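You operate a simulated robot arm through the tools that you are given. There is no shell and no other tool. Be economical: measure what you need, move in short steps, check, and stop when the job is done.

Carry out the task below with a simulated robot arm. There is one attempt and no reset: what you move stays moved.

Task
Soften the small blue cloth in the yellow tub, then press it out in the green tub.
Fine: pump two strokes of softener into the water before you dip it; lay the cloth back where it lay; spill no more than 10 ml. Nothing pinched, dropped or knocked over.

Only the result counts: the job must be done as asked and must still hold three seconds after the hand-in. Knocking over, shifting, dropping, spilling or breaking anything else fails it. Flat cloth is picked up by pressing the open fingertips on it (5 to 10 N) and closing them slowly along it; thin cloth reads only 2 to 8 mm in the jaws.

Robot
A 7-joint arm with a two-finger parallel gripper, fixed in place. Base frame: the origin is at the foot of the arm, x ahead of it, y to its left, z up; the work surface is at about z = 0.003. Readings come in m, degrees, newtons and seconds.
With the tool pointing down near the work surface it reaches from about 0.24 to 0.62 m from the base axis. Its first joint turns from -66.0 to 66.0 degrees. Payload 2.6 kg.
The TCP is the grasp point between the finger pads, 0.03 m short of the fingertips. In the tool frame z runs along the fingers and y along their closing line. The gripper opens to 0.094 m. The fingers are 0.028 m wide and 0.01 m thick; the gripper's body (0.05 by 0.096 m) begins 0.055 m behind the TCP.
Orientation is that of the tool frame in the base frame, as a unit quaternion [w, x, y, z]. With the fingers straight down and closing along the base's y, the tool's x points along the base's -x, its y along +y and its z along -z.

Tools
- The arm moves only by the tool play_rows. Its argument "series" is a list of rows, each a list of 2 entries, a list of its own where there are three numbers: the shift along the tool's x, y, z in m, then the turn, a rotation vector about the tool's x, y, z in degrees. In form: [[[tx, ty, tz], [ax, ay, az]], ...]. A call has 1 to 20 rows; each row shifts and turns the commanded pose from where the row before left it, along the tool's axes as they then stand. "hand" is the closure in counts, from 0 (fully open) to 255 (shut), set as the call begins (left out, the last holds). Each row takes 0.2 s and may step no farther than 0.05 m and 8.6 degrees from the row before; otherwise, or with a gripper value out of range, the whole call is refused. Where a pose cannot be reached the arm comes as near as it can. A force on the tool above 40 N (or 10 N above the force at the start of the call, whichever is more), or a blocked arm, ends the call early, and 0.2 s more pass. Each finger travels about 0.072 m/s and halts on what it meets, pressing with about 41 N; the grip force reading is that of the motor and also rises with nothing between the fingers. The clock runs only during rows and for 0.2 s after the last one: add rows that do not move to give the fingers time. It gives the time, the measured TCP pose, the force on the tool (base axes), the opening and the grip force at its end, in the units of the frame above (readings bear some noise), with the torque about the TCP (base axes, N m) and any sound that the robot's microphone picked up.
- Cameras (640 x 400 px; columns grow to the right, rows downward): "scene" is fixed at [0.0208, 0.4206, 0.577]; the picture's right is [-0.90, -0.43, 0.00], its down [-0.20, 0.42, -0.89] and it looks along [0.38, -0.80, -0.46] (base axes); focal length 289 px, centre (320, 200). "wrist" rides on the gripper at [0.076, 0.014, -0.103] in the tool frame; the picture's right is [-0.18, 0.98, 0.00], its down [-0.75, -0.14, -0.64] and it looks along [-0.63, -0.12, 0.77] (tool axes); focal length 243 px, centre (320, 200). There is no depth. A picture from a camera that has moved, and an enlarged one, comes with that camera's place and axes in the base frame and with its lens.
- capture(camera): a new picture of that camera. The clock stands still meanwhile.
- enlarge(camera, box): a new picture of the part [left, top, right, bottom] of that camera's present view, enlarged. The clock stands still meanwhile.
- close_job(): hands the job in; it is judged then, once.

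Work in short steps. Places have to be worked out from the pictures, the camera data and where the tool is seen: move nearer, look again, correct. Check each grasp and each placing, and mend what went wrong. You have 120 turns and 84 pictures in all, those below and enlarged ones among them. Open the gripper and draw the arm clear of the work before you hand the job in, unless the task says otherwise; then end with one line.

The tools are called after "Emit:" by a JSON object that holds its "api" and its "payload". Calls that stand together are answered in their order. play_rows: Moves the arm, as the interface text tells. Its arguments: {"type":"object","properties":{"series":{"type":"array","items":{"type":"array"}},"hand":{"type":"number"}},"required":["series"]} The other tools are called the same way: capture (camera) takes a picture; enlarge (camera, box) takes an enlarged picture of a part of a camera's view; close_job () hands the job in.

At the start:

```text
time: 0.0
position: [0.2857, -0.074, 0.4732]
ee_rot: [0.0, 0.0, 1.0, 0.0]
contact_force: [-0.5, 0.2, -0.7]
torque: [0.0, 0.02, -0.03]
grip_width: 0.0941
grip_force: 0.0
```

scene: 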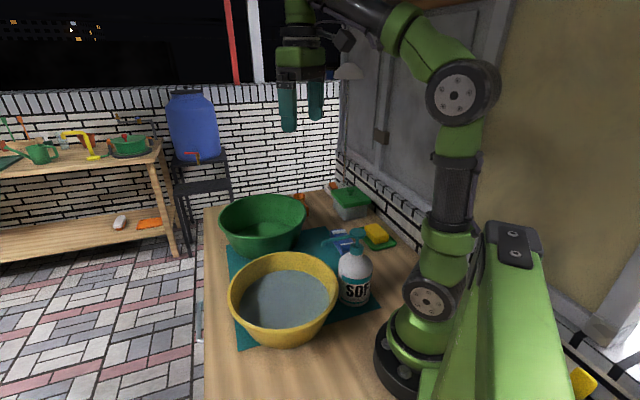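
wrist: 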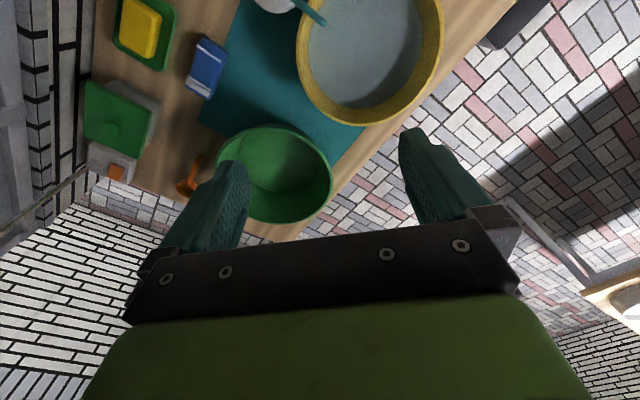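

I'll look closer at the objects first: the bottle with its pump, and the blue item by the sponge.

Emit:
{"api": "enlarge", "payload": {"camera": "scene", "box": [290, 180, 410, 310]}}

Emit:
{"api": "enlarge", "payload": {"camera": "wrist", "box": [80, 0, 460, 230]}}

Emit:
{"api": "enlarge", "payload": {"camera": "scene", "box": [190, 180, 400, 360]}}

```text
3.08 times, centred on (350, 245) of scene
camera zoom: at [0.0208, 0.4206, 0.577], right [-0.9, -0.43, 0.0], down [-0.2, 0.42, -0.89], along [0.38, -0.8, -0.46], focal length 888 px, centre (228, 62)
```

zoom: 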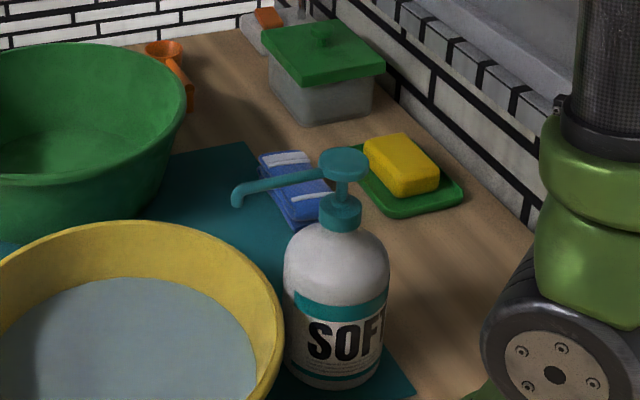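

```text
1.68 times, centred on (270, 115) of wrist
camera zoom: at [0.2091, -0.0614, 0.5743], right [0.18, 0.98, 0.0], down [0.75, -0.14, 0.64], along [0.63, -0.12, -0.77], focal length 409 px, centre (404, 343)
```

zoom: 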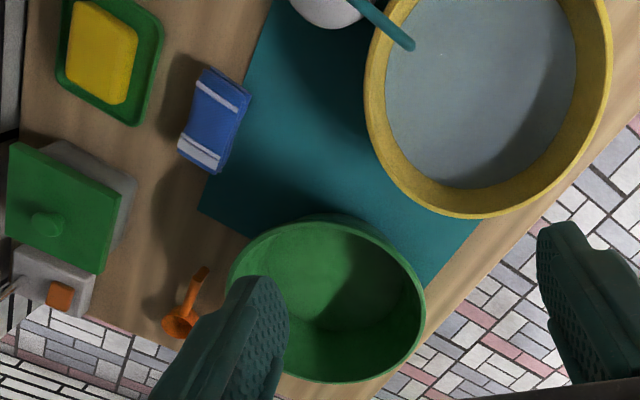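

```text
2.22 times, centred on (295, 270) of scene
camera zoom: at [0.0208, 0.4206, 0.577], right [-0.9, -0.43, 0.0], down [-0.2, 0.42, -0.89], along [0.38, -0.8, -0.46], focal length 642 px, centre (376, 44)
```

zoom: 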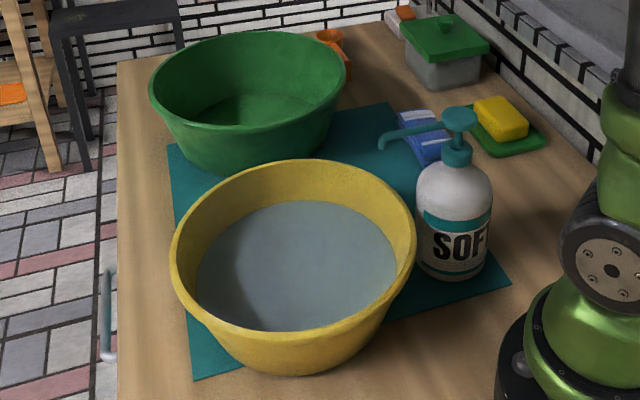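

The spout already hangs over the yellow tub, and I put the pump head at about (0.183, -0.122, 0.20). I'll close the fingers and move to above it at a safe height.

Emit:
{"api": "play_rows", "payload": {"series": [[[0.019, -0.0115, 0.025], [0, 0, 0]], [[0.019, -0.0115, 0.025], [0, 0, 0]], [[0.019, -0.0115, 0.025], [0, 0, 0]], [[0.019, -0.0115, 0.025], [0, 0, 0]], [[0, 0, 0], [0, 0, 0]], [[0, 0, 0], [0, 0, 0]]], "hand": 255}}

Emit:
{"api": "capture", "payload": {"camera": "wrist"}}

Emit:
{"api": "capture", "payload": {"camera": "scene"}}

```text
time: 1.4
position: [0.2116, -0.12, 0.3743]
ee_rot: [0.001, 0.0, 1.0, 0.0]
contact_force: [0.0, 0.0, -0.6]
torque: [-0.01, -0.02, 0.0]
grip_width: 0.0001
grip_force: 32.9
```

```text
78 pictures are left
camera wrist: at [0.1332, -0.1059, 0.4742], right [0.18, 0.98, 0.0], down [0.75, -0.14, 0.64], along [0.63, -0.12, -0.77], focal length 243 px, centre (320, 200)
```

wrist: 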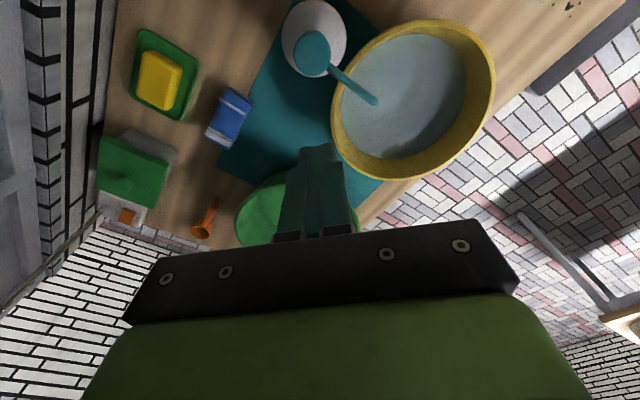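

```text
77 pictures are left
```

scene: 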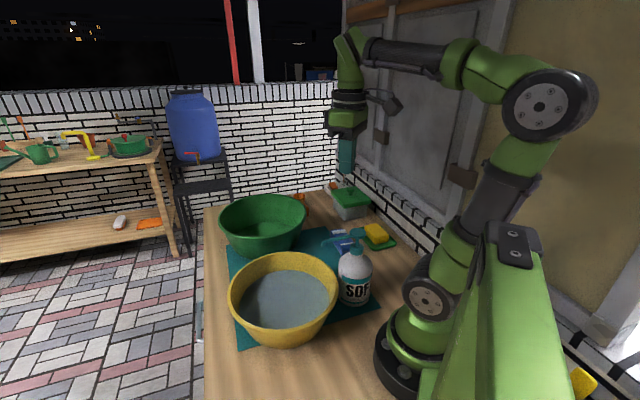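

The new wrist view and the scene ray agree on the pump head at about (0.177, -0.120, top 0.205). I'll go to just above it and check that the arm reaches.

Emit:
{"api": "play_rows", "payload": {"series": [[[0.017, 0, 0.02], [0, 0, 0]], [[0.017, 0, 0.02], [0, 0, 0]], [[0, 0, 0.03], [0, 0, 0]], [[0, 0, 0.03], [0, 0, 0]], [[0, 0, 0.014], [0, 0, 0]], [[0, 0, 0], [0, 0, 0]]]}}

Emit:
{"api": "capture", "payload": {"camera": "wrist"}}

Emit:
{"api": "enlarge", "payload": {"camera": "scene", "box": [280, 170, 440, 310]}}

```text
time: 2.8
position: [0.1765, -0.12, 0.2587]
ee_rot: [0.002, 0.0, 1.0, 0.001]
contact_force: [0.2, 0.5, -0.7]
torque: [0.01, 0.01, 0.0]
grip_width: 0.0
grip_force: 33.2
```

```text
76 pictures are left
camera wrist: at [0.0994, -0.1068, 0.3599], right [0.18, 0.98, 0.0], down [0.75, -0.14, 0.64], along [0.63, -0.12, -0.77], focal length 243 px, centre (320, 200)
```

wrist: 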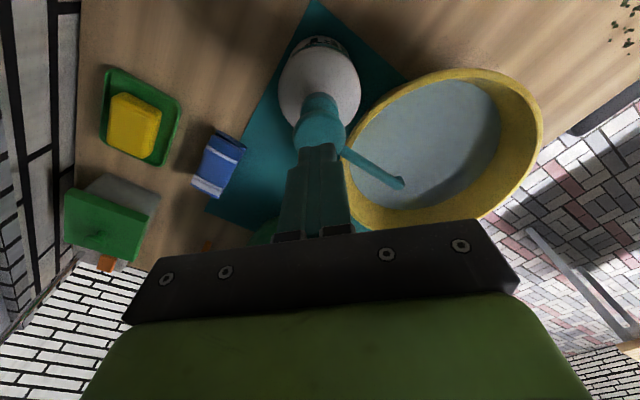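

```text
2.86 times, centred on (360, 240) of scene
camera zoom: at [0.0208, 0.4206, 0.577], right [-0.9, -0.43, 0.0], down [-0.2, 0.42, -0.89], along [0.38, -0.8, -0.46], focal length 825 px, centre (206, 86)
```

zoom: 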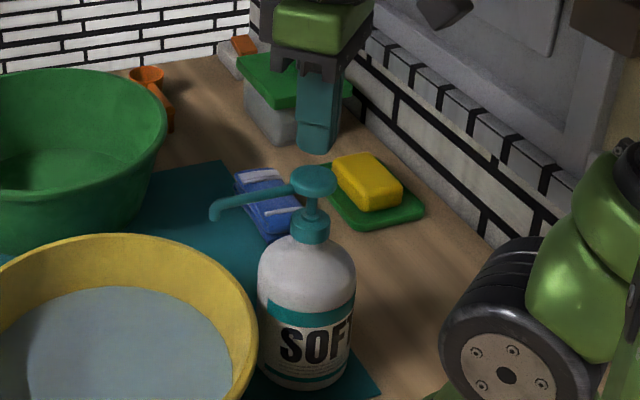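

The fingers hang over the head, perhaps 3 mm too far forward. I'll correct that and go down in small steps to feel for contact.

Emit:
{"api": "play_rows", "payload": {"series": [[[0.003, 0, 0.01], [0, 0, 0]], [[0, 0, 0.005], [0, 0, 0]], [[0, 0, 0.005], [0, 0, 0]], [[0, 0, 0.004], [0, 0, 0]]]}}

Emit:
{"api": "enlarge", "payload": {"camera": "scene", "box": [310, 190, 400, 260]}}

```text
time: 3.8
position: [0.1732, -0.1202, 0.2358]
ee_rot: [0.001, 0.001, 1.0, 0.0]
contact_force: [-0.3, -1.2, -0.2]
torque: [0.0, 0.0, 0.01]
grip_width: 0.0001
grip_force: 32.5
```

```text
5.71 times, centred on (355, 225) of scene
camera zoom: at [0.0208, 0.4206, 0.577], right [-0.9, -0.43, 0.0], down [-0.2, 0.42, -0.89], along [0.38, -0.8, -0.46], focal length 1650 px, centre (120, 57)
```

zoom: 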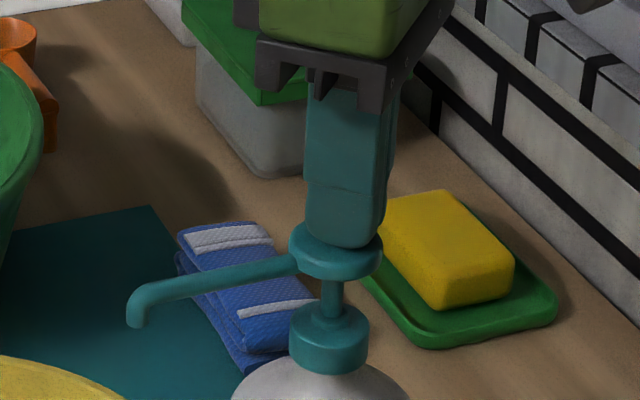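

Contact is close and the fingers are about 3 mm off-centre. I'll nudge back and start pressing in fine steps, watching the force.

Emit:
{"api": "play_rows", "payload": {"series": [[[-0.003, 0, 0], [0, 0, 0]], [[0, 0, 0.004], [0, 0, 0]], [[0, 0, 0.004], [0, 0, 0]], [[0, 0, 0], [0, 0, 0]]]}}

```text
time: 4.8
position: [0.1777, -0.1206, 0.2272]
ee_rot: [0.001, 0.001, 1.0, 0.0]
contact_force: [-0.6, -0.1, 4.1]
torque: [0.03, -0.07, 0.0]
grip_width: 0.0001
grip_force: 32.8
```

Contact reads about 4–5 N, so the spring is soft. I'll press on toward the end of travel.

Emit:
{"api": "play_rows", "payload": {"series": [[[0, 0, 0.003], [0, 0, 0]], [[0, 0, 0.003], [0, 0, 0]], [[0, 0, 0.003], [0, 0, 0]], [[0, 0, 0], [0, 0, 0]]]}}

Emit:
{"api": "enlarge", "payload": {"camera": "scene", "box": [310, 190, 400, 260]}}

```text
time: 5.8
position: [0.1777, -0.1206, 0.2179]
ee_rot: [0.001, -0.001, 1.0, 0.0]
contact_force: [0.0, 1.9, 12.2]
torque: [0.05, 0.05, -0.01]
grip_width: 0.0
grip_force: 32.9
```

```text
5.71 times, centred on (355, 225) of scene
camera zoom: at [0.0208, 0.4206, 0.5769], right [-0.9, -0.43, 0.0], down [-0.2, 0.42, -0.89], along [0.38, -0.8, -0.46], focal length 1650 px, centre (120, 57)
```

zoom: 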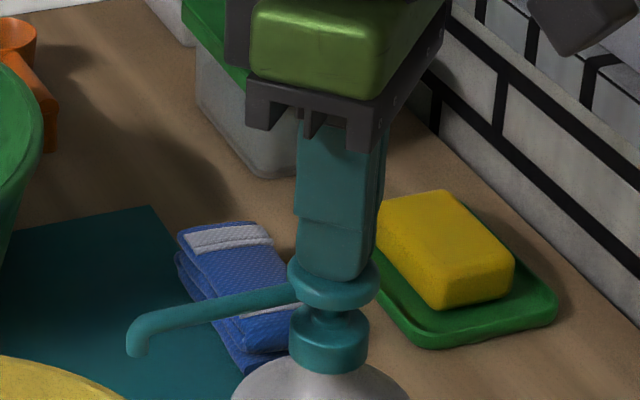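

The head is nearly down at 12 N. I'll finish the stroke to the end stop.

Emit:
{"api": "play_rows", "payload": {"series": [[[0, 0, 0.002], [0, 0, 0]], [[0, 0, 0.002], [0, 0, 0]], [[0, 0, 0], [0, 0, 0]]]}}

Emit:
{"api": "enlarge", "payload": {"camera": "scene", "box": [310, 190, 400, 260]}}

```text
time: 6.6
position: [0.1768, -0.1215, 0.2146]
ee_rot: [0.001, 0.0, 1.0, -0.001]
contact_force: [-2.9, 4.0, 33.0]
torque: [0.13, 0.29, -0.07]
grip_width: 0.0
grip_force: 33.6
```

```text
5.71 times, centred on (355, 225) of scene
camera zoom: at [0.0207, 0.4207, 0.5769], right [-0.9, -0.43, 0.0], down [-0.2, 0.42, -0.89], along [0.38, -0.8, -0.46], focal length 1650 px, centre (120, 57)
```

zoom: 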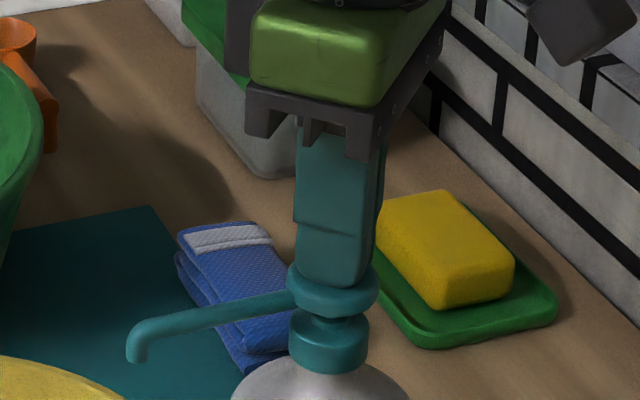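

The force jumped to 33 N at the end stop, so that's stroke one. I'll lift to fully release it and check the head comes back up.

Emit:
{"api": "play_rows", "payload": {"series": [[[0, 0, -0.005], [0, 0, 0]], [[0, 0, -0.007], [0, 0, 0]], [[0, 0, -0.007], [0, 0, 0]], [[0, 0, -0.007], [0, 0, 0]], [[0, 0, 0], [0, 0, 0]], [[0, 0, 0], [0, 0, 0]], [[0, 0, 0], [0, 0, 0]]]}}

Emit:
{"api": "enlarge", "payload": {"camera": "scene", "box": [230, 190, 400, 330]}}

```text
time: 8.2
position: [0.1772, -0.1183, 0.2398]
ee_rot: [0.001, 0.0, 1.0, 0.0]
contact_force: [-0.1, 0.6, -0.7]
torque: [0.0, -0.02, -0.03]
grip_width: 0.0
grip_force: 32.9
```

```text
2.86 times, centred on (315, 260) of scene
camera zoom: at [0.0208, 0.4206, 0.577], right [-0.9, -0.43, 0.0], down [-0.2, 0.42, -0.89], along [0.38, -0.8, -0.46], focal length 825 px, centre (334, 29)
```

zoom: 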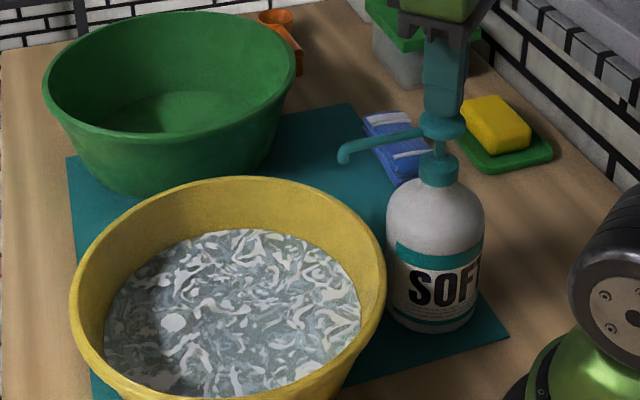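

The softener went into the tub and the head came back up. Stroke two runs the same way.

Emit:
{"api": "play_rows", "payload": {"series": [[[0, 0, 0.006], [0, 0, 0]], [[0, 0, 0.005], [0, 0, 0]], [[0, 0, 0.005], [0, 0, 0]], [[0, 0, 0.004], [0, 0, 0]], [[0, 0, 0.003], [0, 0, 0]], [[0, 0, 0.0025], [0, 0, 0]], [[0, 0, 0], [0, 0, 0]]]}}

```text
time: 9.8
position: [0.1751, -0.121, 0.2161]
ee_rot: [0.002, 0.001, 1.0, 0.001]
contact_force: [-1.7, 1.8, 31.0]
torque: [0.09, 0.27, -0.03]
grip_width: 0.0
grip_force: 33.0
```

The end stop came again at 31 N, so that's stroke two. I'll lift away gently, then up.

Emit:
{"api": "play_rows", "payload": {"series": [[[0, 0, -0.005], [0, 0, 0]], [[0, 0, -0.007], [0, 0, 0]], [[0, 0, -0.008], [0, 0, 0]], [[0, 0, -0.01], [0, 0, 0]], [[0, 0, -0.02], [0, 0, 0]], [[0, 0, -0.03], [0, 0, 0]], [[0, 0, -0.03], [0, 0, 0]], [[0, 0, 0], [0, 0, 0]]], "hand": 255}}

Emit:
{"api": "capture", "payload": {"camera": "scene"}}

Emit:
{"api": "capture", "payload": {"camera": "wrist"}}

```text
time: 11.6
position: [0.1761, -0.1204, 0.3244]
ee_rot: [0.001, 0.0, 1.0, 0.0]
contact_force: [0.8, -0.4, 0.4]
torque: [0.04, 0.01, -0.01]
grip_width: 0.0001
grip_force: 33.4
```

```text
70 pictures are left
```

scene: 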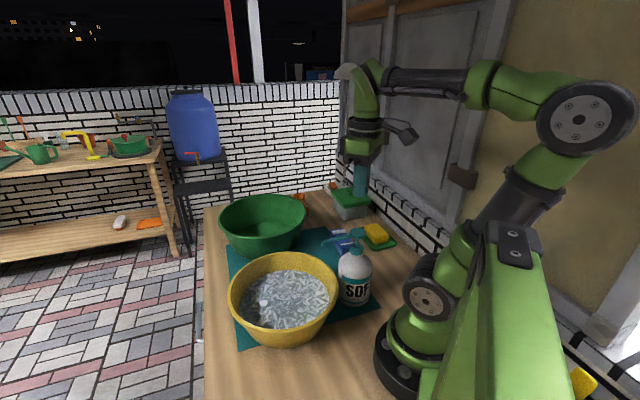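

```text
69 pictures are left
camera wrist: at [0.0996, -0.1072, 0.4261], right [0.18, 0.98, 0.0], down [0.75, -0.14, 0.64], along [0.63, -0.12, -0.77], focal length 243 px, centre (320, 200)
```

wrist: 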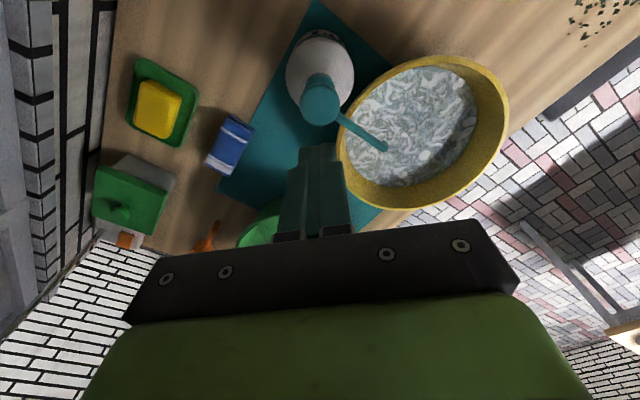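

Both strokes are done, and the bottle is upright and back where it stood. The cloth lies at about (0.28, -0.312) with its long axis near -45°. I'll move above it, turn to align with its length, and open to about 6 cm.

Emit:
{"api": "play_rows", "payload": {"series": [[[-0.0208, -0.0384, 0.01], [0, 0, 0]], [[-0.0208, -0.0384, 0.01], [0, 0, 0]], [[-0.0208, -0.0384, 0.01], [0, 0, 0]], [[-0.0208, -0.0384, 0.01], [0, 0, 0]], [[-0.0208, -0.0384, 0.01], [0, 0, 0]], [[0, 0, 0], [0, 0, -7.5]], [[0, 0, 0], [0, 0, -7.5]], [[0, 0, 0], [0, 0, -7.5]], [[0, 0, 0], [0, 0, -7.5]], [[0, 0, 0], [0, 0, -7.5]], [[0, 0, 0], [0, 0, -7.5]], [[0, 0, 0.05], [0, 0, 0]], [[0, 0, 0], [0, 0, 0]]], "hand": 80}}

Emit:
{"api": "capture", "payload": {"camera": "wrist"}}

Emit:
{"api": "capture", "payload": {"camera": "scene"}}

```text
time: 14.4
position: [0.2809, -0.3114, 0.2255]
ee_rot: [0.0, -0.383, 0.924, 0.0]
contact_force: [-0.3, -0.9, -0.9]
torque: [0.0, -0.01, 0.01]
grip_width: 0.0643
grip_force: 0.2
```

```text
68 pictures are left
camera wrist: at [0.2161, -0.3571, 0.3257], right [-0.56, 0.83, 0.0], down [0.63, 0.43, 0.64], along [0.53, 0.36, -0.77], focal length 243 px, centre (320, 200)
```

wrist: 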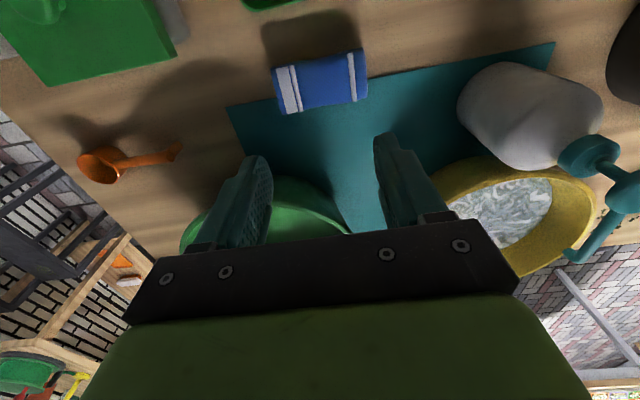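

```text
67 pictures are left
```

scene: 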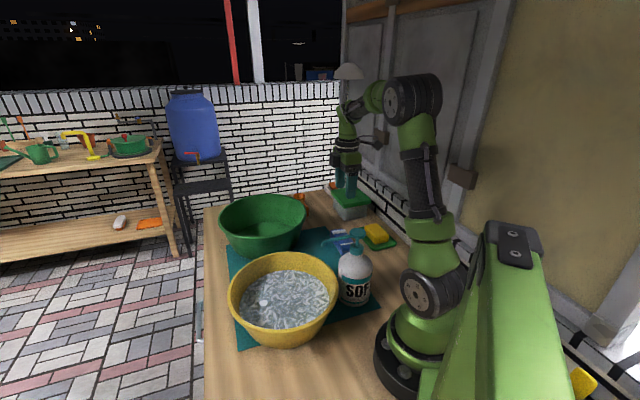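

The cloth centre is (0.279, -0.312) with its long axis at -45°, matching the gripper line. I'll descend to just above it and look.

Emit:
{"api": "play_rows", "payload": {"series": [[[0, 0, 0.04], [0, 0, 0]], [[0, 0, 0.04], [0, 0, 0]], [[0, 0, 0.04], [0, 0, 0]], [[0, 0, 0.035], [0, 0, 0]], [[0, 0, 0], [0, 0, 0]]]}}

Emit:
{"api": "capture", "payload": {"camera": "wrist"}}

Emit:
{"api": "enlarge", "payload": {"camera": "scene", "box": [310, 190, 400, 260]}}

```text
time: 15.6
position: [0.2802, -0.3122, 0.0702]
ee_rot: [0.001, -0.382, 0.924, 0.001]
contact_force: [0.4, 0.5, 0.0]
torque: [-0.05, 0.0, 0.0]
grip_width: 0.0646
grip_force: 0.1
```

```text
66 pictures are left
camera wrist: at [0.2158, -0.3573, 0.1704], right [-0.56, 0.83, 0.0], down [0.63, 0.43, 0.64], along [0.53, 0.36, -0.77], focal length 243 px, centre (320, 200)
```

wrist: 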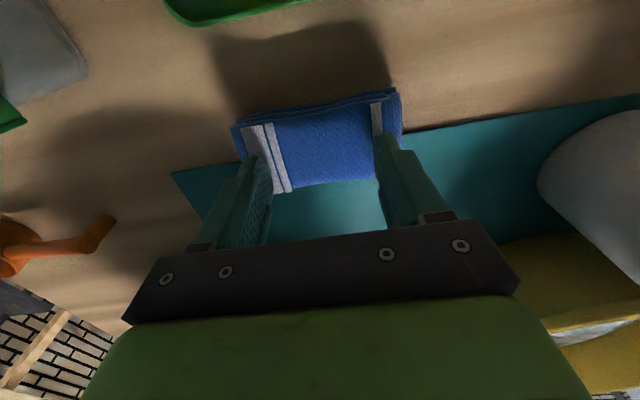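

```text
5.71 times, centred on (355, 225) of scene
camera zoom: at [0.0208, 0.4206, 0.577], right [-0.9, -0.43, 0.0], down [-0.2, 0.42, -0.89], along [0.38, -0.8, -0.46], focal length 1650 px, centre (120, 57)
```

zoom: 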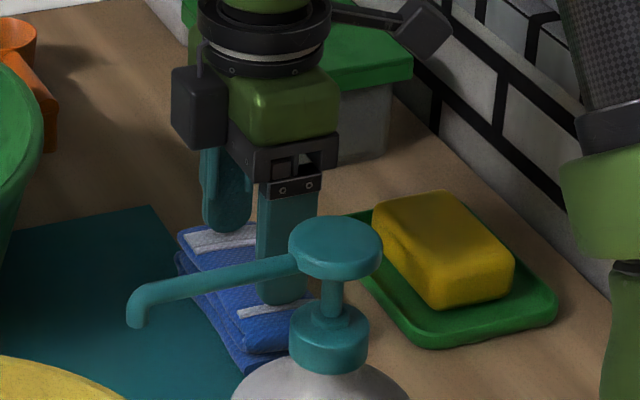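

Both fingertips are over the cloth. I'll narrow to about 5.5 cm and press down slowly until I feel 5–10 N.

Emit:
{"api": "play_rows", "payload": {"series": [[[0, 0, 0.005], [0, 0, 0]], [[0, 0, 0.005], [0, 0, 0]], [[0, 0, 0.003], [0, 0, 0]], [[0, 0, 0.003], [0, 0, 0]], [[0, 0, 0], [0, 0, 0]]], "hand": 105}}

```text
time: 16.2
position: [0.2817, -0.311, 0.0646]
ee_rot: [0.004, -0.382, 0.924, -0.001]
contact_force: [-2.3, 2.9, 9.8]
torque: [0.27, 0.09, 0.03]
grip_width: 0.0553
grip_force: 0.4
stopped in row 3: the force on the tool passed its limit at 50 N (the readings are from after the stop); the commanded pose is now the measured one
```

Contact came earlier than I expected, at a TCP height of 0.065. I'll look at what the fingers are touching.

Emit:
{"api": "capture", "payload": {"camera": "wrist"}}

Emit:
{"api": "enlarge", "payload": {"camera": "scene", "box": [310, 190, 400, 260]}}

```text
64 pictures are left
camera wrist: at [0.2162, -0.357, 0.1653], right [-0.56, 0.83, 0.0], down [0.63, 0.43, 0.65], along [0.54, 0.36, -0.76], focal length 243 px, centre (320, 200)
```

wrist: 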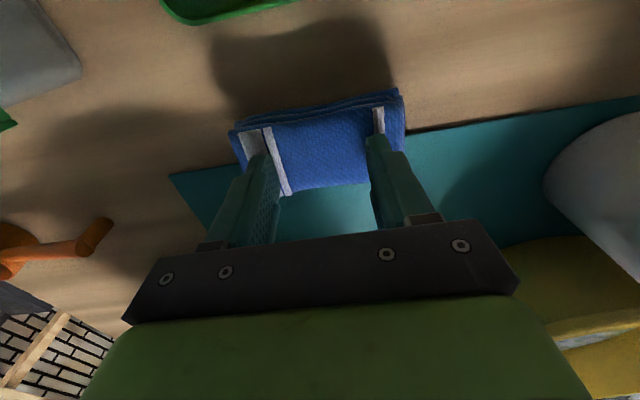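

```text
5.71 times, centred on (355, 225) of scene
camera zoom: at [0.0208, 0.4207, 0.5769], right [-0.9, -0.43, 0.0], down [-0.2, 0.42, -0.89], along [0.38, -0.8, -0.46], focal length 1650 px, centre (120, 57)
```

zoom: 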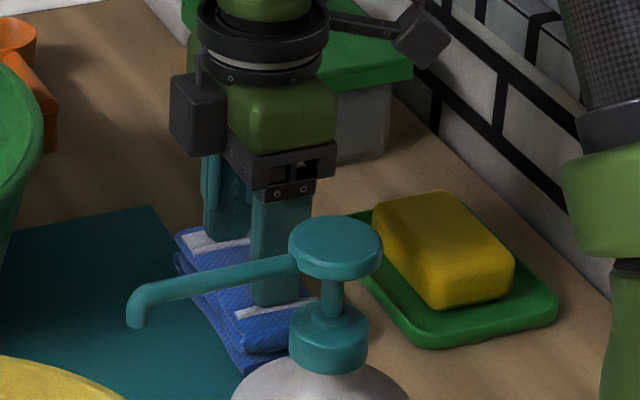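

The fingertips rest on top of the thick folded cloth at about 10 N, the right contact. I'll start closing slowly along it.

Emit:
{"api": "play_rows", "payload": {"series": [[[0, 0, 0], [0, 0, 0]]], "hand": 135}}

```text
time: 16.6
position: [0.2805, -0.3124, 0.0647]
ee_rot: [0.003, -0.382, 0.924, 0.0]
contact_force: [-4.5, 5.4, 15.1]
torque: [0.48, 0.14, 0.08]
grip_width: 0.0502
grip_force: 5.7
```

The force rose to 15 N, so I'll ease up 1 mm and carry on closing.

Emit:
{"api": "play_rows", "payload": {"series": [[[0, 0, -0.001], [0, 0, 0]], [[0, 0, 0], [0, 0, 0]]], "hand": 140}}

```text
time: 17.2
position: [0.2813, -0.3132, 0.0644]
ee_rot: [0.003, -0.381, 0.925, -0.001]
contact_force: [-1.7, 2.2, 6.8]
torque: [0.14, -0.01, 0.02]
grip_width: 0.0453
grip_force: 2.0
```

Emit:
{"api": "play_rows", "payload": {"series": [[[0, 0, 0], [0, 0, 0]], [[0, 0, 0], [0, 0, 0]]], "hand": 165}}

Emit:
{"api": "capture", "payload": {"camera": "wrist"}}

Emit:
{"api": "enlarge", "payload": {"camera": "scene", "box": [310, 190, 400, 260]}}

```text
time: 17.8
position: [0.2808, -0.3112, 0.0657]
ee_rot: [0.003, -0.382, 0.924, 0.001]
contact_force: [-1.3, 2.3, 5.3]
torque: [0.17, 0.05, 0.07]
grip_width: 0.0355
grip_force: 1.7
```

```text
62 pictures are left
camera wrist: at [0.2158, -0.3571, 0.1656], right [-0.56, 0.83, 0.0], down [0.63, 0.43, 0.65], along [0.53, 0.36, -0.76], focal length 243 px, centre (320, 200)
```

wrist: 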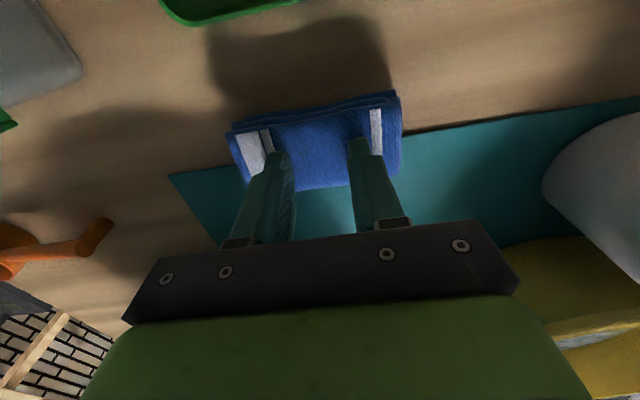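

```text
5.71 times, centred on (355, 225) of scene
camera zoom: at [0.0208, 0.4206, 0.5769], right [-0.9, -0.43, 0.0], down [-0.2, 0.42, -0.89], along [0.38, -0.8, -0.46], focal length 1650 px, centre (120, 57)
```

zoom: 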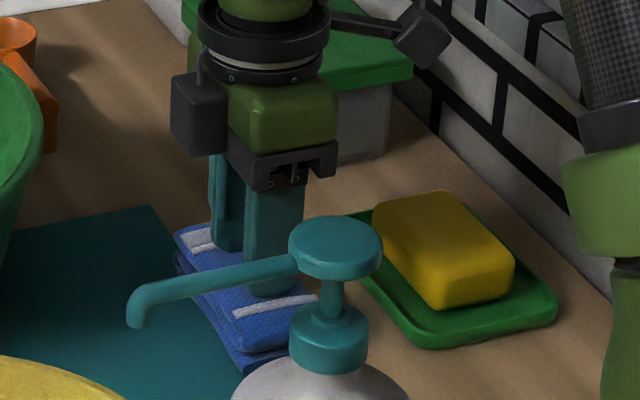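

The fingers are sliding in with 5 N of press. I'll press 0.7 mm more and keep closing.

Emit:
{"api": "play_rows", "payload": {"series": [[[0, 0, 0.0007], [0, 0, 0]], [[0, 0, 0], [0, 0, 0]]], "hand": 190}}

Emit:
{"api": "play_rows", "payload": {"series": [[[0, 0, 0], [0, 0, 0]], [[0, 0, 0], [0, 0, 0]]], "hand": 215}}

Emit:
{"api": "capture", "payload": {"camera": "wrist"}}

```text
time: 18.4
position: [0.282, -0.313, 0.0632]
ee_rot: [0.004, -0.383, 0.924, -0.001]
contact_force: [-2.5, 1.8, 9.3]
torque: [0.21, 0.03, 0.02]
grip_width: 0.0266
grip_force: 2.4
```

```text
time: 19.0
position: [0.2801, -0.3128, 0.0636]
ee_rot: [0.003, -0.382, 0.924, -0.001]
contact_force: [-1.3, 1.8, 11.5]
torque: [0.18, 0.0, 0.03]
grip_width: 0.0194
grip_force: 3.8
```

```text
60 pictures are left
camera wrist: at [0.2161, -0.3575, 0.1653], right [-0.56, 0.83, 0.0], down [0.63, 0.43, 0.65], along [0.54, 0.36, -0.76], focal length 243 px, centre (320, 200)
```

wrist: 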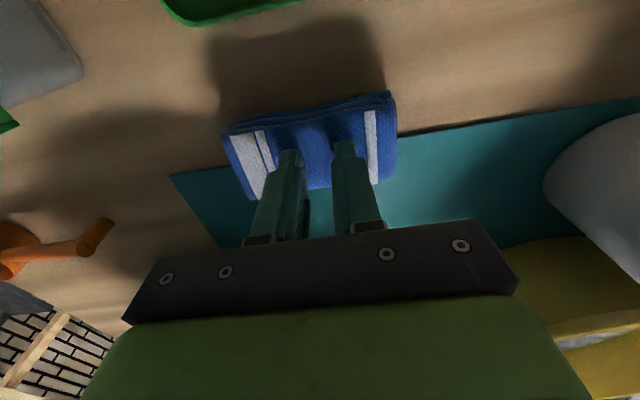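

A fold is rising between the fingertips. I'll close the rest of the way.

Emit:
{"api": "play_rows", "payload": {"series": [[[0, 0, 0], [0, 0, 0]], [[0, 0, 0], [0, 0, 0]]], "hand": 235}}

Emit:
{"api": "play_rows", "payload": {"series": [[[0, 0, 0], [0, 0, 0]], [[0, 0, 0], [0, 0, 0]], [[0, 0, 0], [0, 0, 0]]], "hand": 255}}

Emit:
{"api": "capture", "payload": {"camera": "wrist"}}

```text
time: 19.6
position: [0.2815, -0.3124, 0.0645]
ee_rot: [0.003, -0.381, 0.924, -0.001]
contact_force: [-1.8, 1.6, 11.4]
torque: [0.18, -0.01, -0.04]
grip_width: 0.0125
grip_force: 4.5
```

```text
time: 20.4
position: [0.282, -0.3123, 0.0654]
ee_rot: [0.004, -0.382, 0.924, -0.001]
contact_force: [-1.3, 3.1, 13.4]
torque: [0.22, -0.05, 0.05]
grip_width: 0.0
grip_force: 32.8
```

```text
59 pictures are left
camera wrist: at [0.216, -0.3574, 0.1652], right [-0.56, 0.83, 0.0], down [0.63, 0.43, 0.65], along [0.54, 0.36, -0.76], focal length 243 px, centre (320, 200)
```

wrist: 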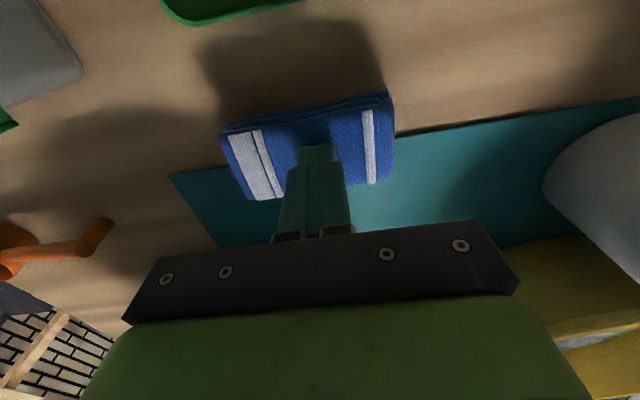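

The fingers shut to 0 mm, so the fold slipped out. I'll lift a little and check how the cloth now lies.

Emit:
{"api": "play_rows", "payload": {"series": [[[0, 0, -0.01], [0, 0, 0]], [[0, 0, -0.03], [0, 0, 0]], [[0, 0, -0.03], [0, 0, 0]], [[0, 0, 0], [0, 0, 0]]]}}

Emit:
{"api": "enlarge", "payload": {"camera": "wrist", "box": [200, 30, 440, 180]}}

Emit:
{"api": "enlarge", "payload": {"camera": "scene", "box": [310, 210, 390, 260]}}

```text
time: 21.4
position: [0.2803, -0.3106, 0.1345]
ee_rot: [0.003, -0.382, 0.924, 0.0]
contact_force: [0.2, 0.0, 0.7]
torque: [0.04, -0.04, 0.0]
grip_width: 0.0
grip_force: 32.7
```

```text
2.67 times, centred on (320, 105) of wrist
camera zoom: at [0.2152, -0.3572, 0.2355], right [-0.56, 0.83, 0.0], down [0.63, 0.43, 0.65], along [0.53, 0.36, -0.76], focal length 647 px, centre (320, 453)
```

zoom: 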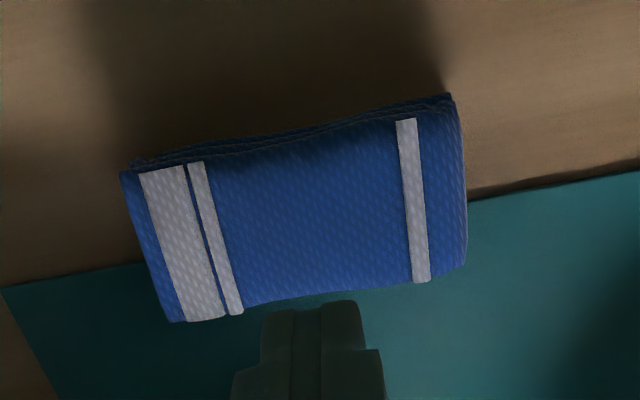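

```text
8.00 times, centred on (350, 235) of scene
camera zoom: at [0.0208, 0.4206, 0.577], right [-0.9, -0.43, 0.0], down [-0.2, 0.42, -0.89], along [0.38, -0.8, -0.46], focal length 2310 px, centre (80, -80)
```

zoom: 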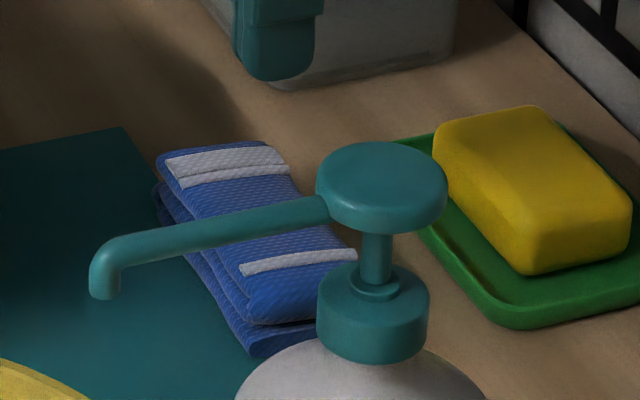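

The cloth sprang back into place. It is a soft stack about 3 cm tall and 5 cm wide, so a grasp across its width should hold better. I'll turn 90°, open fully, and centre over it at about (0.277, -0.317).

Emit:
{"api": "play_rows", "payload": {"series": [[[0, 0, 0], [0, 0, 7.5]], [[0, 0, 0], [0, 0, 7.5]], [[0, 0, 0], [0, 0, 7.5]], [[0, 0, 0], [0, 0, 7.5]], [[0, 0, 0], [0, 0, 7.5]], [[0, 0, 0], [0, 0, 7.5]], [[0, 0, 0], [0, 0, 7.5]], [[0, 0, 0], [0, 0, 7.5]], [[0, 0, 0], [0, 0, 7.5]], [[0, 0, 0], [0, 0, 7.5]], [[0, 0, 0], [0, 0, 7.5]], [[0, 0, 0], [0, 0, 7.5]], [[-0.002, -0.0064, 0], [0, 0, 0]], [[0, 0, 0], [0, 0, 0]]], "hand": 0}}

Emit:
{"api": "capture", "payload": {"camera": "wrist"}}

Emit:
{"api": "enlarge", "payload": {"camera": "scene", "box": [300, 180, 400, 260]}}

```text
time: 24.4
position: [0.2769, -0.3186, 0.134]
ee_rot: [0.002, 0.384, 0.923, 0.002]
contact_force: [0.5, -1.1, 0.4]
torque: [0.0, -0.02, 0.03]
grip_width: 0.094
grip_force: 0.1
```

```text
56 pictures are left
camera wrist: at [0.2331, -0.2554, 0.2352], right [0.83, 0.56, 0.01], down [0.43, -0.64, 0.64], along [0.36, -0.53, -0.77], focal length 243 px, centre (320, 200)
```

wrist: 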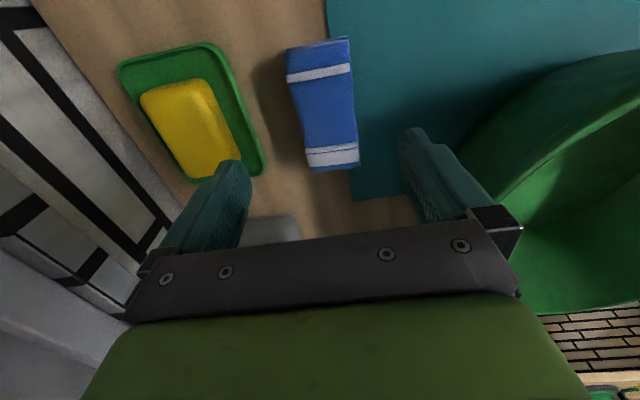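

```text
5.00 times, centred on (350, 220) of scene
camera zoom: at [0.0208, 0.4206, 0.577], right [-0.9, -0.43, 0.0], down [-0.2, 0.42, -0.89], along [0.38, -0.8, -0.46], focal length 1443 px, centre (170, 100)
```

zoom: 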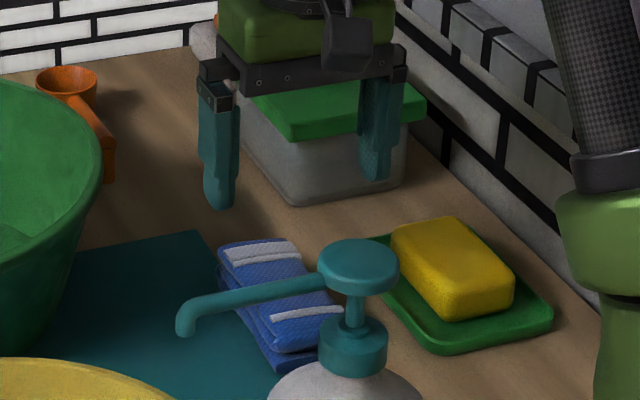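

The alignment is good, with the sponge dish about 2 cm clear of the left finger. I'll shift 4 mm along the cloth and descend so the fingertips straddle it at 1 cm height.

Emit:
{"api": "play_rows", "payload": {"series": [[[0.004, 0, 0.03], [0, 0, 0]], [[0, 0, 0.025], [0, 0, 0]], [[0, 0, 0.015], [0, 0, 0]], [[0, 0, 0.012], [0, 0, 0]], [[0, 0, 0.01], [0, 0, 0]], [[0, 0, 0], [0, 0, 0]]], "hand": 20}}

Emit:
{"api": "capture", "payload": {"camera": "wrist"}}

Emit:
{"api": "enlarge", "payload": {"camera": "scene", "box": [300, 190, 400, 260]}}

```text
time: 25.8
position: [0.2756, -0.3146, 0.0426]
ee_rot: [0.003, 0.384, 0.923, 0.001]
contact_force: [0.4, -0.5, 0.6]
torque: [0.0, 0.02, 0.0]
grip_width: 0.0866
grip_force: 0.0
```

```text
54 pictures are left
camera wrist: at [0.2302, -0.2525, 0.1431], right [0.83, 0.56, 0.01], down [0.43, -0.63, 0.64], along [0.37, -0.53, -0.77], focal length 243 px, centre (320, 200)
```

wrist: 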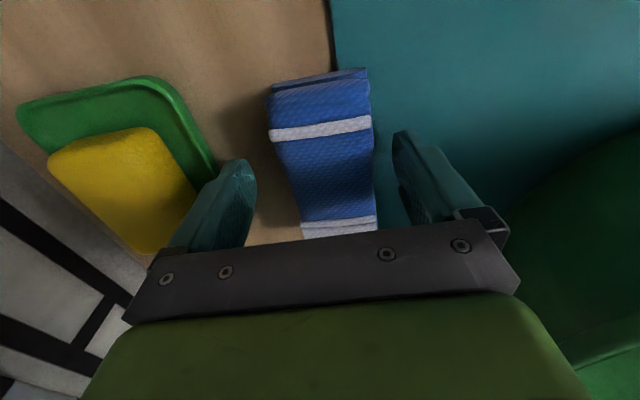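

```text
5.71 times, centred on (350, 225) of scene
camera zoom: at [0.0208, 0.4206, 0.577], right [-0.9, -0.43, 0.0], down [-0.2, 0.42, -0.89], along [0.38, -0.8, -0.46], focal length 1650 px, centre (149, 57)
```

zoom: 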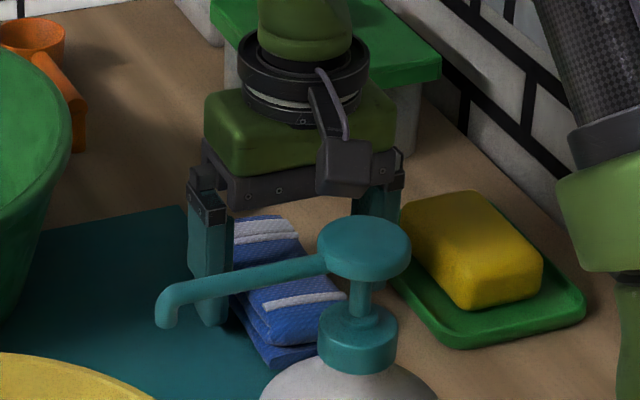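

The fingers straddle the stack. I'll go down 3 mm more and close in stages.

Emit:
{"api": "play_rows", "payload": {"series": [[[0, 0, 0.003], [0, 0, 0]], [[0, 0, 0], [0, 0, 0]], [[0, 0, 0], [0, 0, 0]]], "hand": 120}}

Emit:
{"api": "play_rows", "payload": {"series": [[[0, 0, 0], [0, 0, 0]], [[0, 0, 0], [0, 0, 0]]], "hand": 170}}

Emit:
{"api": "capture", "payload": {"camera": "wrist"}}

```text
time: 26.6
position: [0.2749, -0.3145, 0.04]
ee_rot: [0.003, 0.383, 0.924, 0.001]
contact_force: [-1.3, 0.7, 5.4]
torque: [0.12, -0.03, 0.02]
grip_width: 0.0518
grip_force: 41.0
```

```text
time: 27.2
position: [0.275, -0.314, 0.04]
ee_rot: [0.004, 0.383, 0.924, 0.001]
contact_force: [0.0, 0.4, 7.4]
torque: [0.15, -0.1, 0.06]
grip_width: 0.0513
grip_force: 41.0
```

```text
52 pictures are left
camera wrist: at [0.2306, -0.2524, 0.1404], right [0.83, 0.56, 0.01], down [0.43, -0.63, 0.64], along [0.37, -0.53, -0.76], focal length 243 px, centre (320, 200)
```

wrist: 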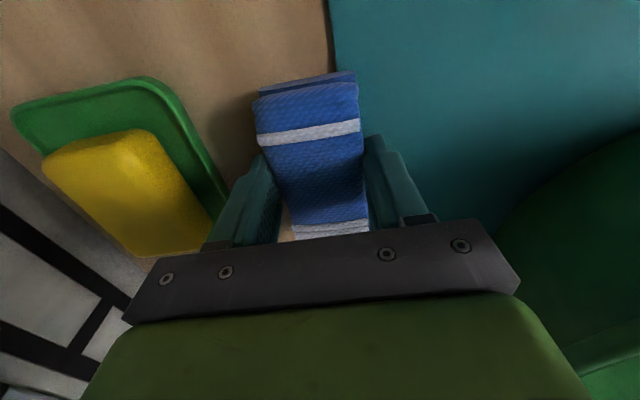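

The stack holds firm at 51 mm with a full 41 N grip. I'll test it with a small slow lift.

Emit:
{"api": "play_rows", "payload": {"series": [[[0, 0, -0.003], [0, 0, 0]], [[0, 0, -0.005], [0, 0, 0]], [[0, 0, -0.006], [0, 0, 0]], [[0, 0, -0.006], [0, 0, 0]], [[0, 0, 0], [0, 0, 0]]]}}

Emit:
{"api": "capture", "payload": {"camera": "wrist"}}

Emit:
{"api": "enlarge", "payload": {"camera": "scene", "box": [300, 190, 400, 260]}}

```text
time: 28.4
position: [0.276, -0.314, 0.0593]
ee_rot: [0.002, 0.383, 0.924, 0.002]
contact_force: [-0.6, 0.1, -0.2]
torque: [-0.01, -0.02, 0.0]
grip_width: 0.0511
grip_force: 41.1
```

```text
51 pictures are left
camera wrist: at [0.2302, -0.2522, 0.1601], right [0.83, 0.56, 0.01], down [0.43, -0.63, 0.64], along [0.37, -0.53, -0.77], focal length 243 px, centre (320, 200)
```

wrist: 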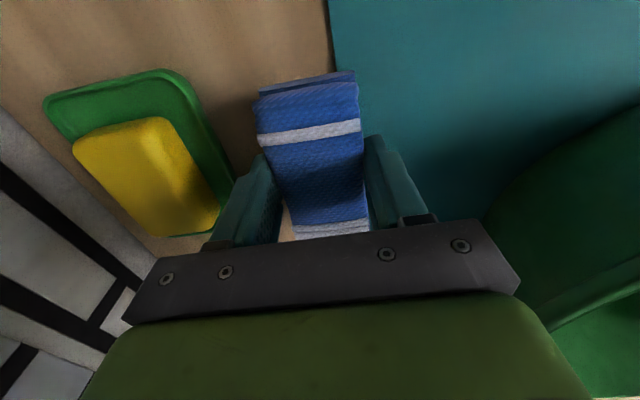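

```text
5.71 times, centred on (350, 225) of scene
camera zoom: at [0.0208, 0.4206, 0.577], right [-0.9, -0.43, 0.0], down [-0.2, 0.42, -0.89], along [0.38, -0.8, -0.46], focal length 1650 px, centre (149, 57)
```

zoom: 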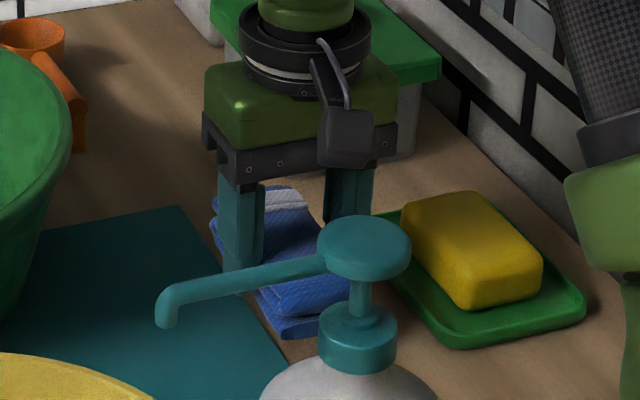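

The whole folded cloth is lifted cleanly as a block. It was grasped at TCP (0.275, -0.314, 0.040), which I'll reuse to lay it back. Next I'll lift high and carry it to above the yellow tub, centred near (0.305, 0.008).

Emit:
{"api": "play_rows", "payload": {"series": [[[0, 0, -0.04], [0, 0, 0]], [[0, 0, -0.04], [0, 0, 0]], [[0, 0, -0.04], [0, 0, 0]], [[0, 0, -0.04], [0, 0, 0]], [[0, 0, -0.04], [0, 0, 0]], [[0.02545, 0.0322, 0], [0, 0, 0]], [[0.02545, 0.0322, 0], [0, 0, 0]], [[0.02545, 0.0322, 0], [0, 0, 0]], [[0.02545, 0.0322, 0], [0, 0, 0]], [[0.02545, 0.0322, 0], [0, 0, 0]], [[0.02545, 0.0322, 0], [0, 0, 0]], [[0.02545, 0.0322, 0], [0, 0, 0]], [[0.02545, 0.0322, 0], [0, 0, 0]], [[0, 0, 0], [0, 0, 0]]]}}

Emit:
{"api": "capture", "payload": {"camera": "wrist"}}

Emit:
{"api": "capture", "payload": {"camera": "scene"}}

```text
time: 31.4
position: [0.3116, 0.0114, 0.259]
ee_rot: [0.003, 0.383, 0.924, 0.003]
contact_force: [0.9, 0.1, -0.8]
torque: [0.01, -0.03, 0.01]
grip_width: 0.0507
grip_force: 40.9
```

```text
49 pictures are left
camera wrist: at [0.2678, 0.075, 0.3604], right [0.83, 0.56, 0.01], down [0.43, -0.63, 0.64], along [0.37, -0.53, -0.77], focal length 243 px, centre (320, 200)
```

wrist: 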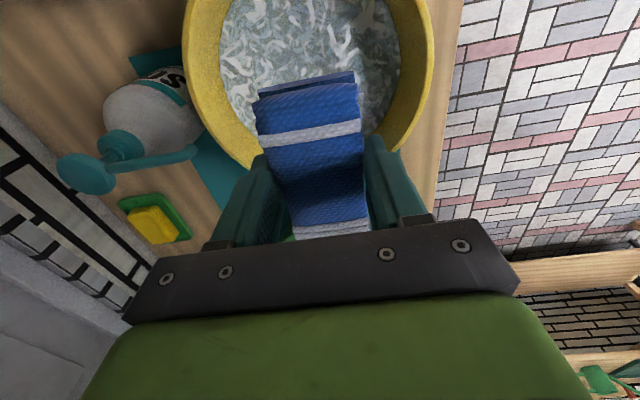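

```text
48 pictures are left
```

scene: 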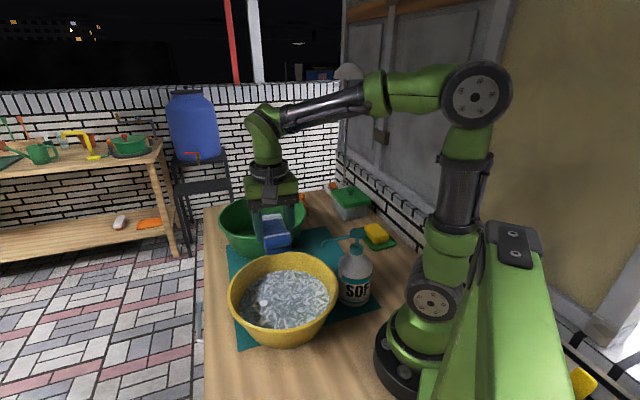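

The cloth is over the tub centre. I'll descend to just above the water and look before dipping.

Emit:
{"api": "play_rows", "payload": {"series": [[[0, 0, 0.035], [0, 0, 0]], [[0, 0, 0.035], [0, 0, 0]], [[0, 0, 0.035], [0, 0, 0]], [[0, 0, 0.025], [0, 0, 0]], [[0, 0, 0.015], [0, 0, 0]], [[0, 0, 0], [0, 0, 0]]]}}

Emit:
{"api": "enlarge", "payload": {"camera": "scene", "box": [200, 190, 400, 350]}}

Emit:
{"api": "capture", "payload": {"camera": "wrist"}}

```text
time: 32.8
position: [0.3147, 0.0109, 0.114]
ee_rot: [0.003, 0.383, 0.924, 0.002]
contact_force: [1.0, 0.3, -0.7]
torque: [0.02, 0.01, -0.01]
grip_width: 0.0508
grip_force: 41.3
```

```text
2.50 times, centred on (300, 270) of scene
camera zoom: at [0.0208, 0.4206, 0.577], right [-0.9, -0.43, 0.0], down [-0.2, 0.42, -0.89], along [0.38, -0.8, -0.46], focal length 722 px, centre (370, 25)
```

zoom: 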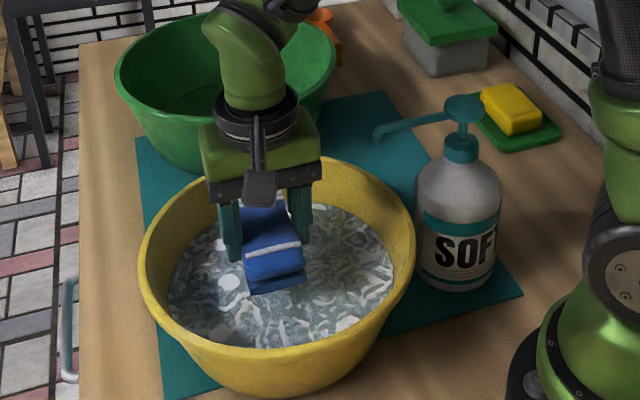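

```text
46 pictures are left
camera wrist: at [0.2696, 0.0738, 0.2155], right [0.83, 0.56, 0.01], down [0.43, -0.63, 0.64], along [0.37, -0.53, -0.77], focal length 243 px, centre (320, 200)
```

wrist: 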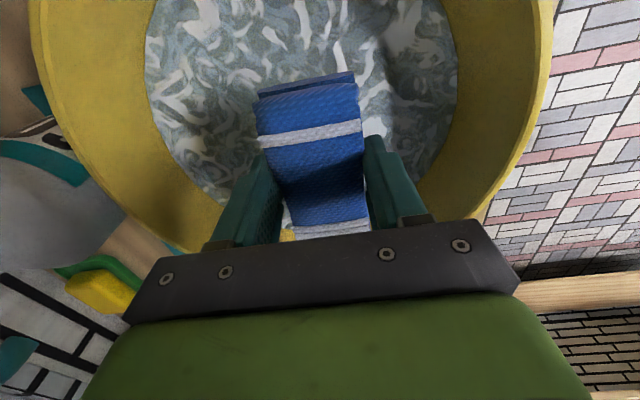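

The tub centre is nearer (0.29, 0.03), so I'll shift 2.5 cm that way before dipping slowly.

Emit:
{"api": "play_rows", "payload": {"series": [[[0.0125, 0, 0], [0, 0, 0]], [[0.0125, 0, 0], [0, 0, 0]], [[0, 0, 0.01], [0, 0, 0]], [[0, 0, 0.01], [0, 0, 0]], [[0, 0, 0.01], [0, 0, 0]], [[0, 0, 0.01], [0, 0, 0]], [[0, 0, 0.008], [0, 0, 0]], [[0, 0, 0], [0, 0, 0]]]}}

Emit:
{"api": "enlarge", "payload": {"camera": "scene", "box": [200, 190, 400, 350]}}

Emit:
{"api": "capture", "payload": {"camera": "wrist"}}

```text
time: 34.6
position: [0.2968, 0.0283, 0.0666]
ee_rot: [0.003, 0.383, 0.924, 0.002]
contact_force: [0.5, -0.7, -0.3]
torque: [0.02, -0.01, 0.0]
grip_width: 0.0512
grip_force: 41.7
```

```text
2.50 times, centred on (300, 270) of scene
camera zoom: at [0.0208, 0.4206, 0.577], right [-0.9, -0.43, 0.0], down [-0.2, 0.42, -0.89], along [0.38, -0.8, -0.46], focal length 722 px, centre (370, 25)
```

zoom: 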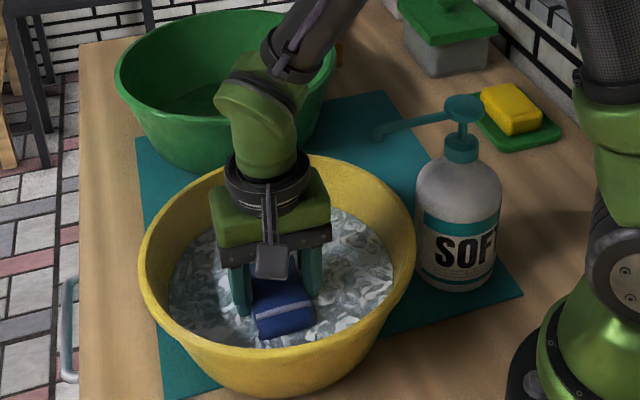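

```text
44 pictures are left
camera wrist: at [0.2518, 0.0909, 0.1675], right [0.83, 0.56, 0.0], down [0.43, -0.63, 0.64], along [0.37, -0.53, -0.77], focal length 243 px, centre (320, 200)
```

wrist: 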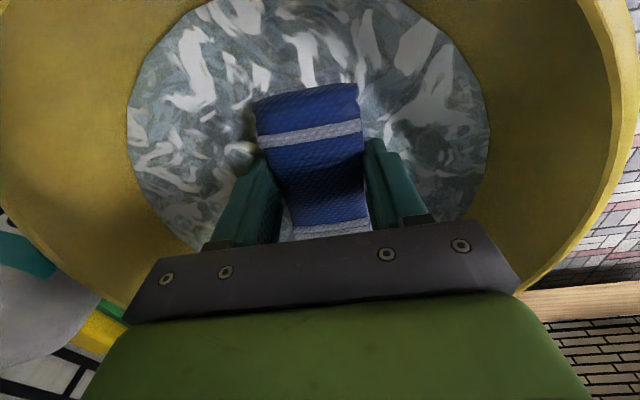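

The cloth is at the water line and darkening. I'll lower it 1.5 cm more to submerge it and let it soak.

Emit:
{"api": "play_rows", "payload": {"series": [[[0, 0, 0.005], [0, 0, 0]], [[0, 0, 0.005], [0, 0, 0]], [[0, 0, 0.005], [0, 0, 0]], [[0, 0, 0], [0, 0, 0]], [[0, 0, 0], [0, 0, 0]], [[0, 0, 0], [0, 0, 0]], [[0, 0, 0], [0, 0, 0]], [[0, 0, 0], [0, 0, 0]], [[0, 0, 0], [0, 0, 0]], [[0, 0, 0], [0, 0, 0]], [[0, 0, 0], [0, 0, 0]], [[0, 0, 0], [0, 0, 0]]]}}

Emit:
{"api": "enlarge", "payload": {"camera": "wrist", "box": [180, 40, 460, 240]}}

```text
time: 37.2
position: [0.2974, 0.0286, 0.0515]
ee_rot: [0.003, 0.384, 0.923, 0.002]
contact_force: [-0.2, -0.6, -0.9]
torque: [0.01, -0.02, -0.01]
grip_width: 0.0511
grip_force: 40.6
```

```text
2.00 times, centred on (320, 140) of wrist
camera zoom: at [0.2522, 0.0908, 0.1523], right [0.83, 0.56, 0.01], down [0.43, -0.63, 0.64], along [0.37, -0.53, -0.77], focal length 485 px, centre (320, 320)
```

zoom: 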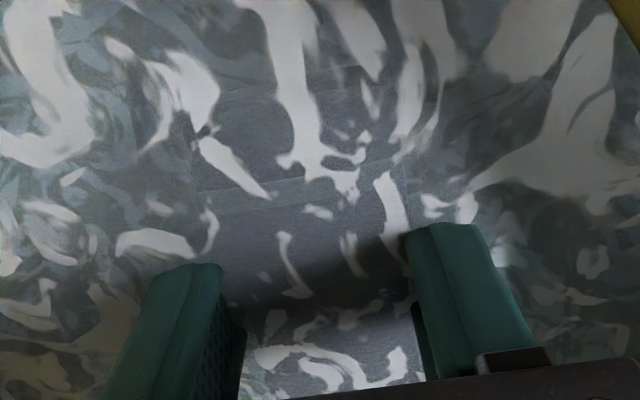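

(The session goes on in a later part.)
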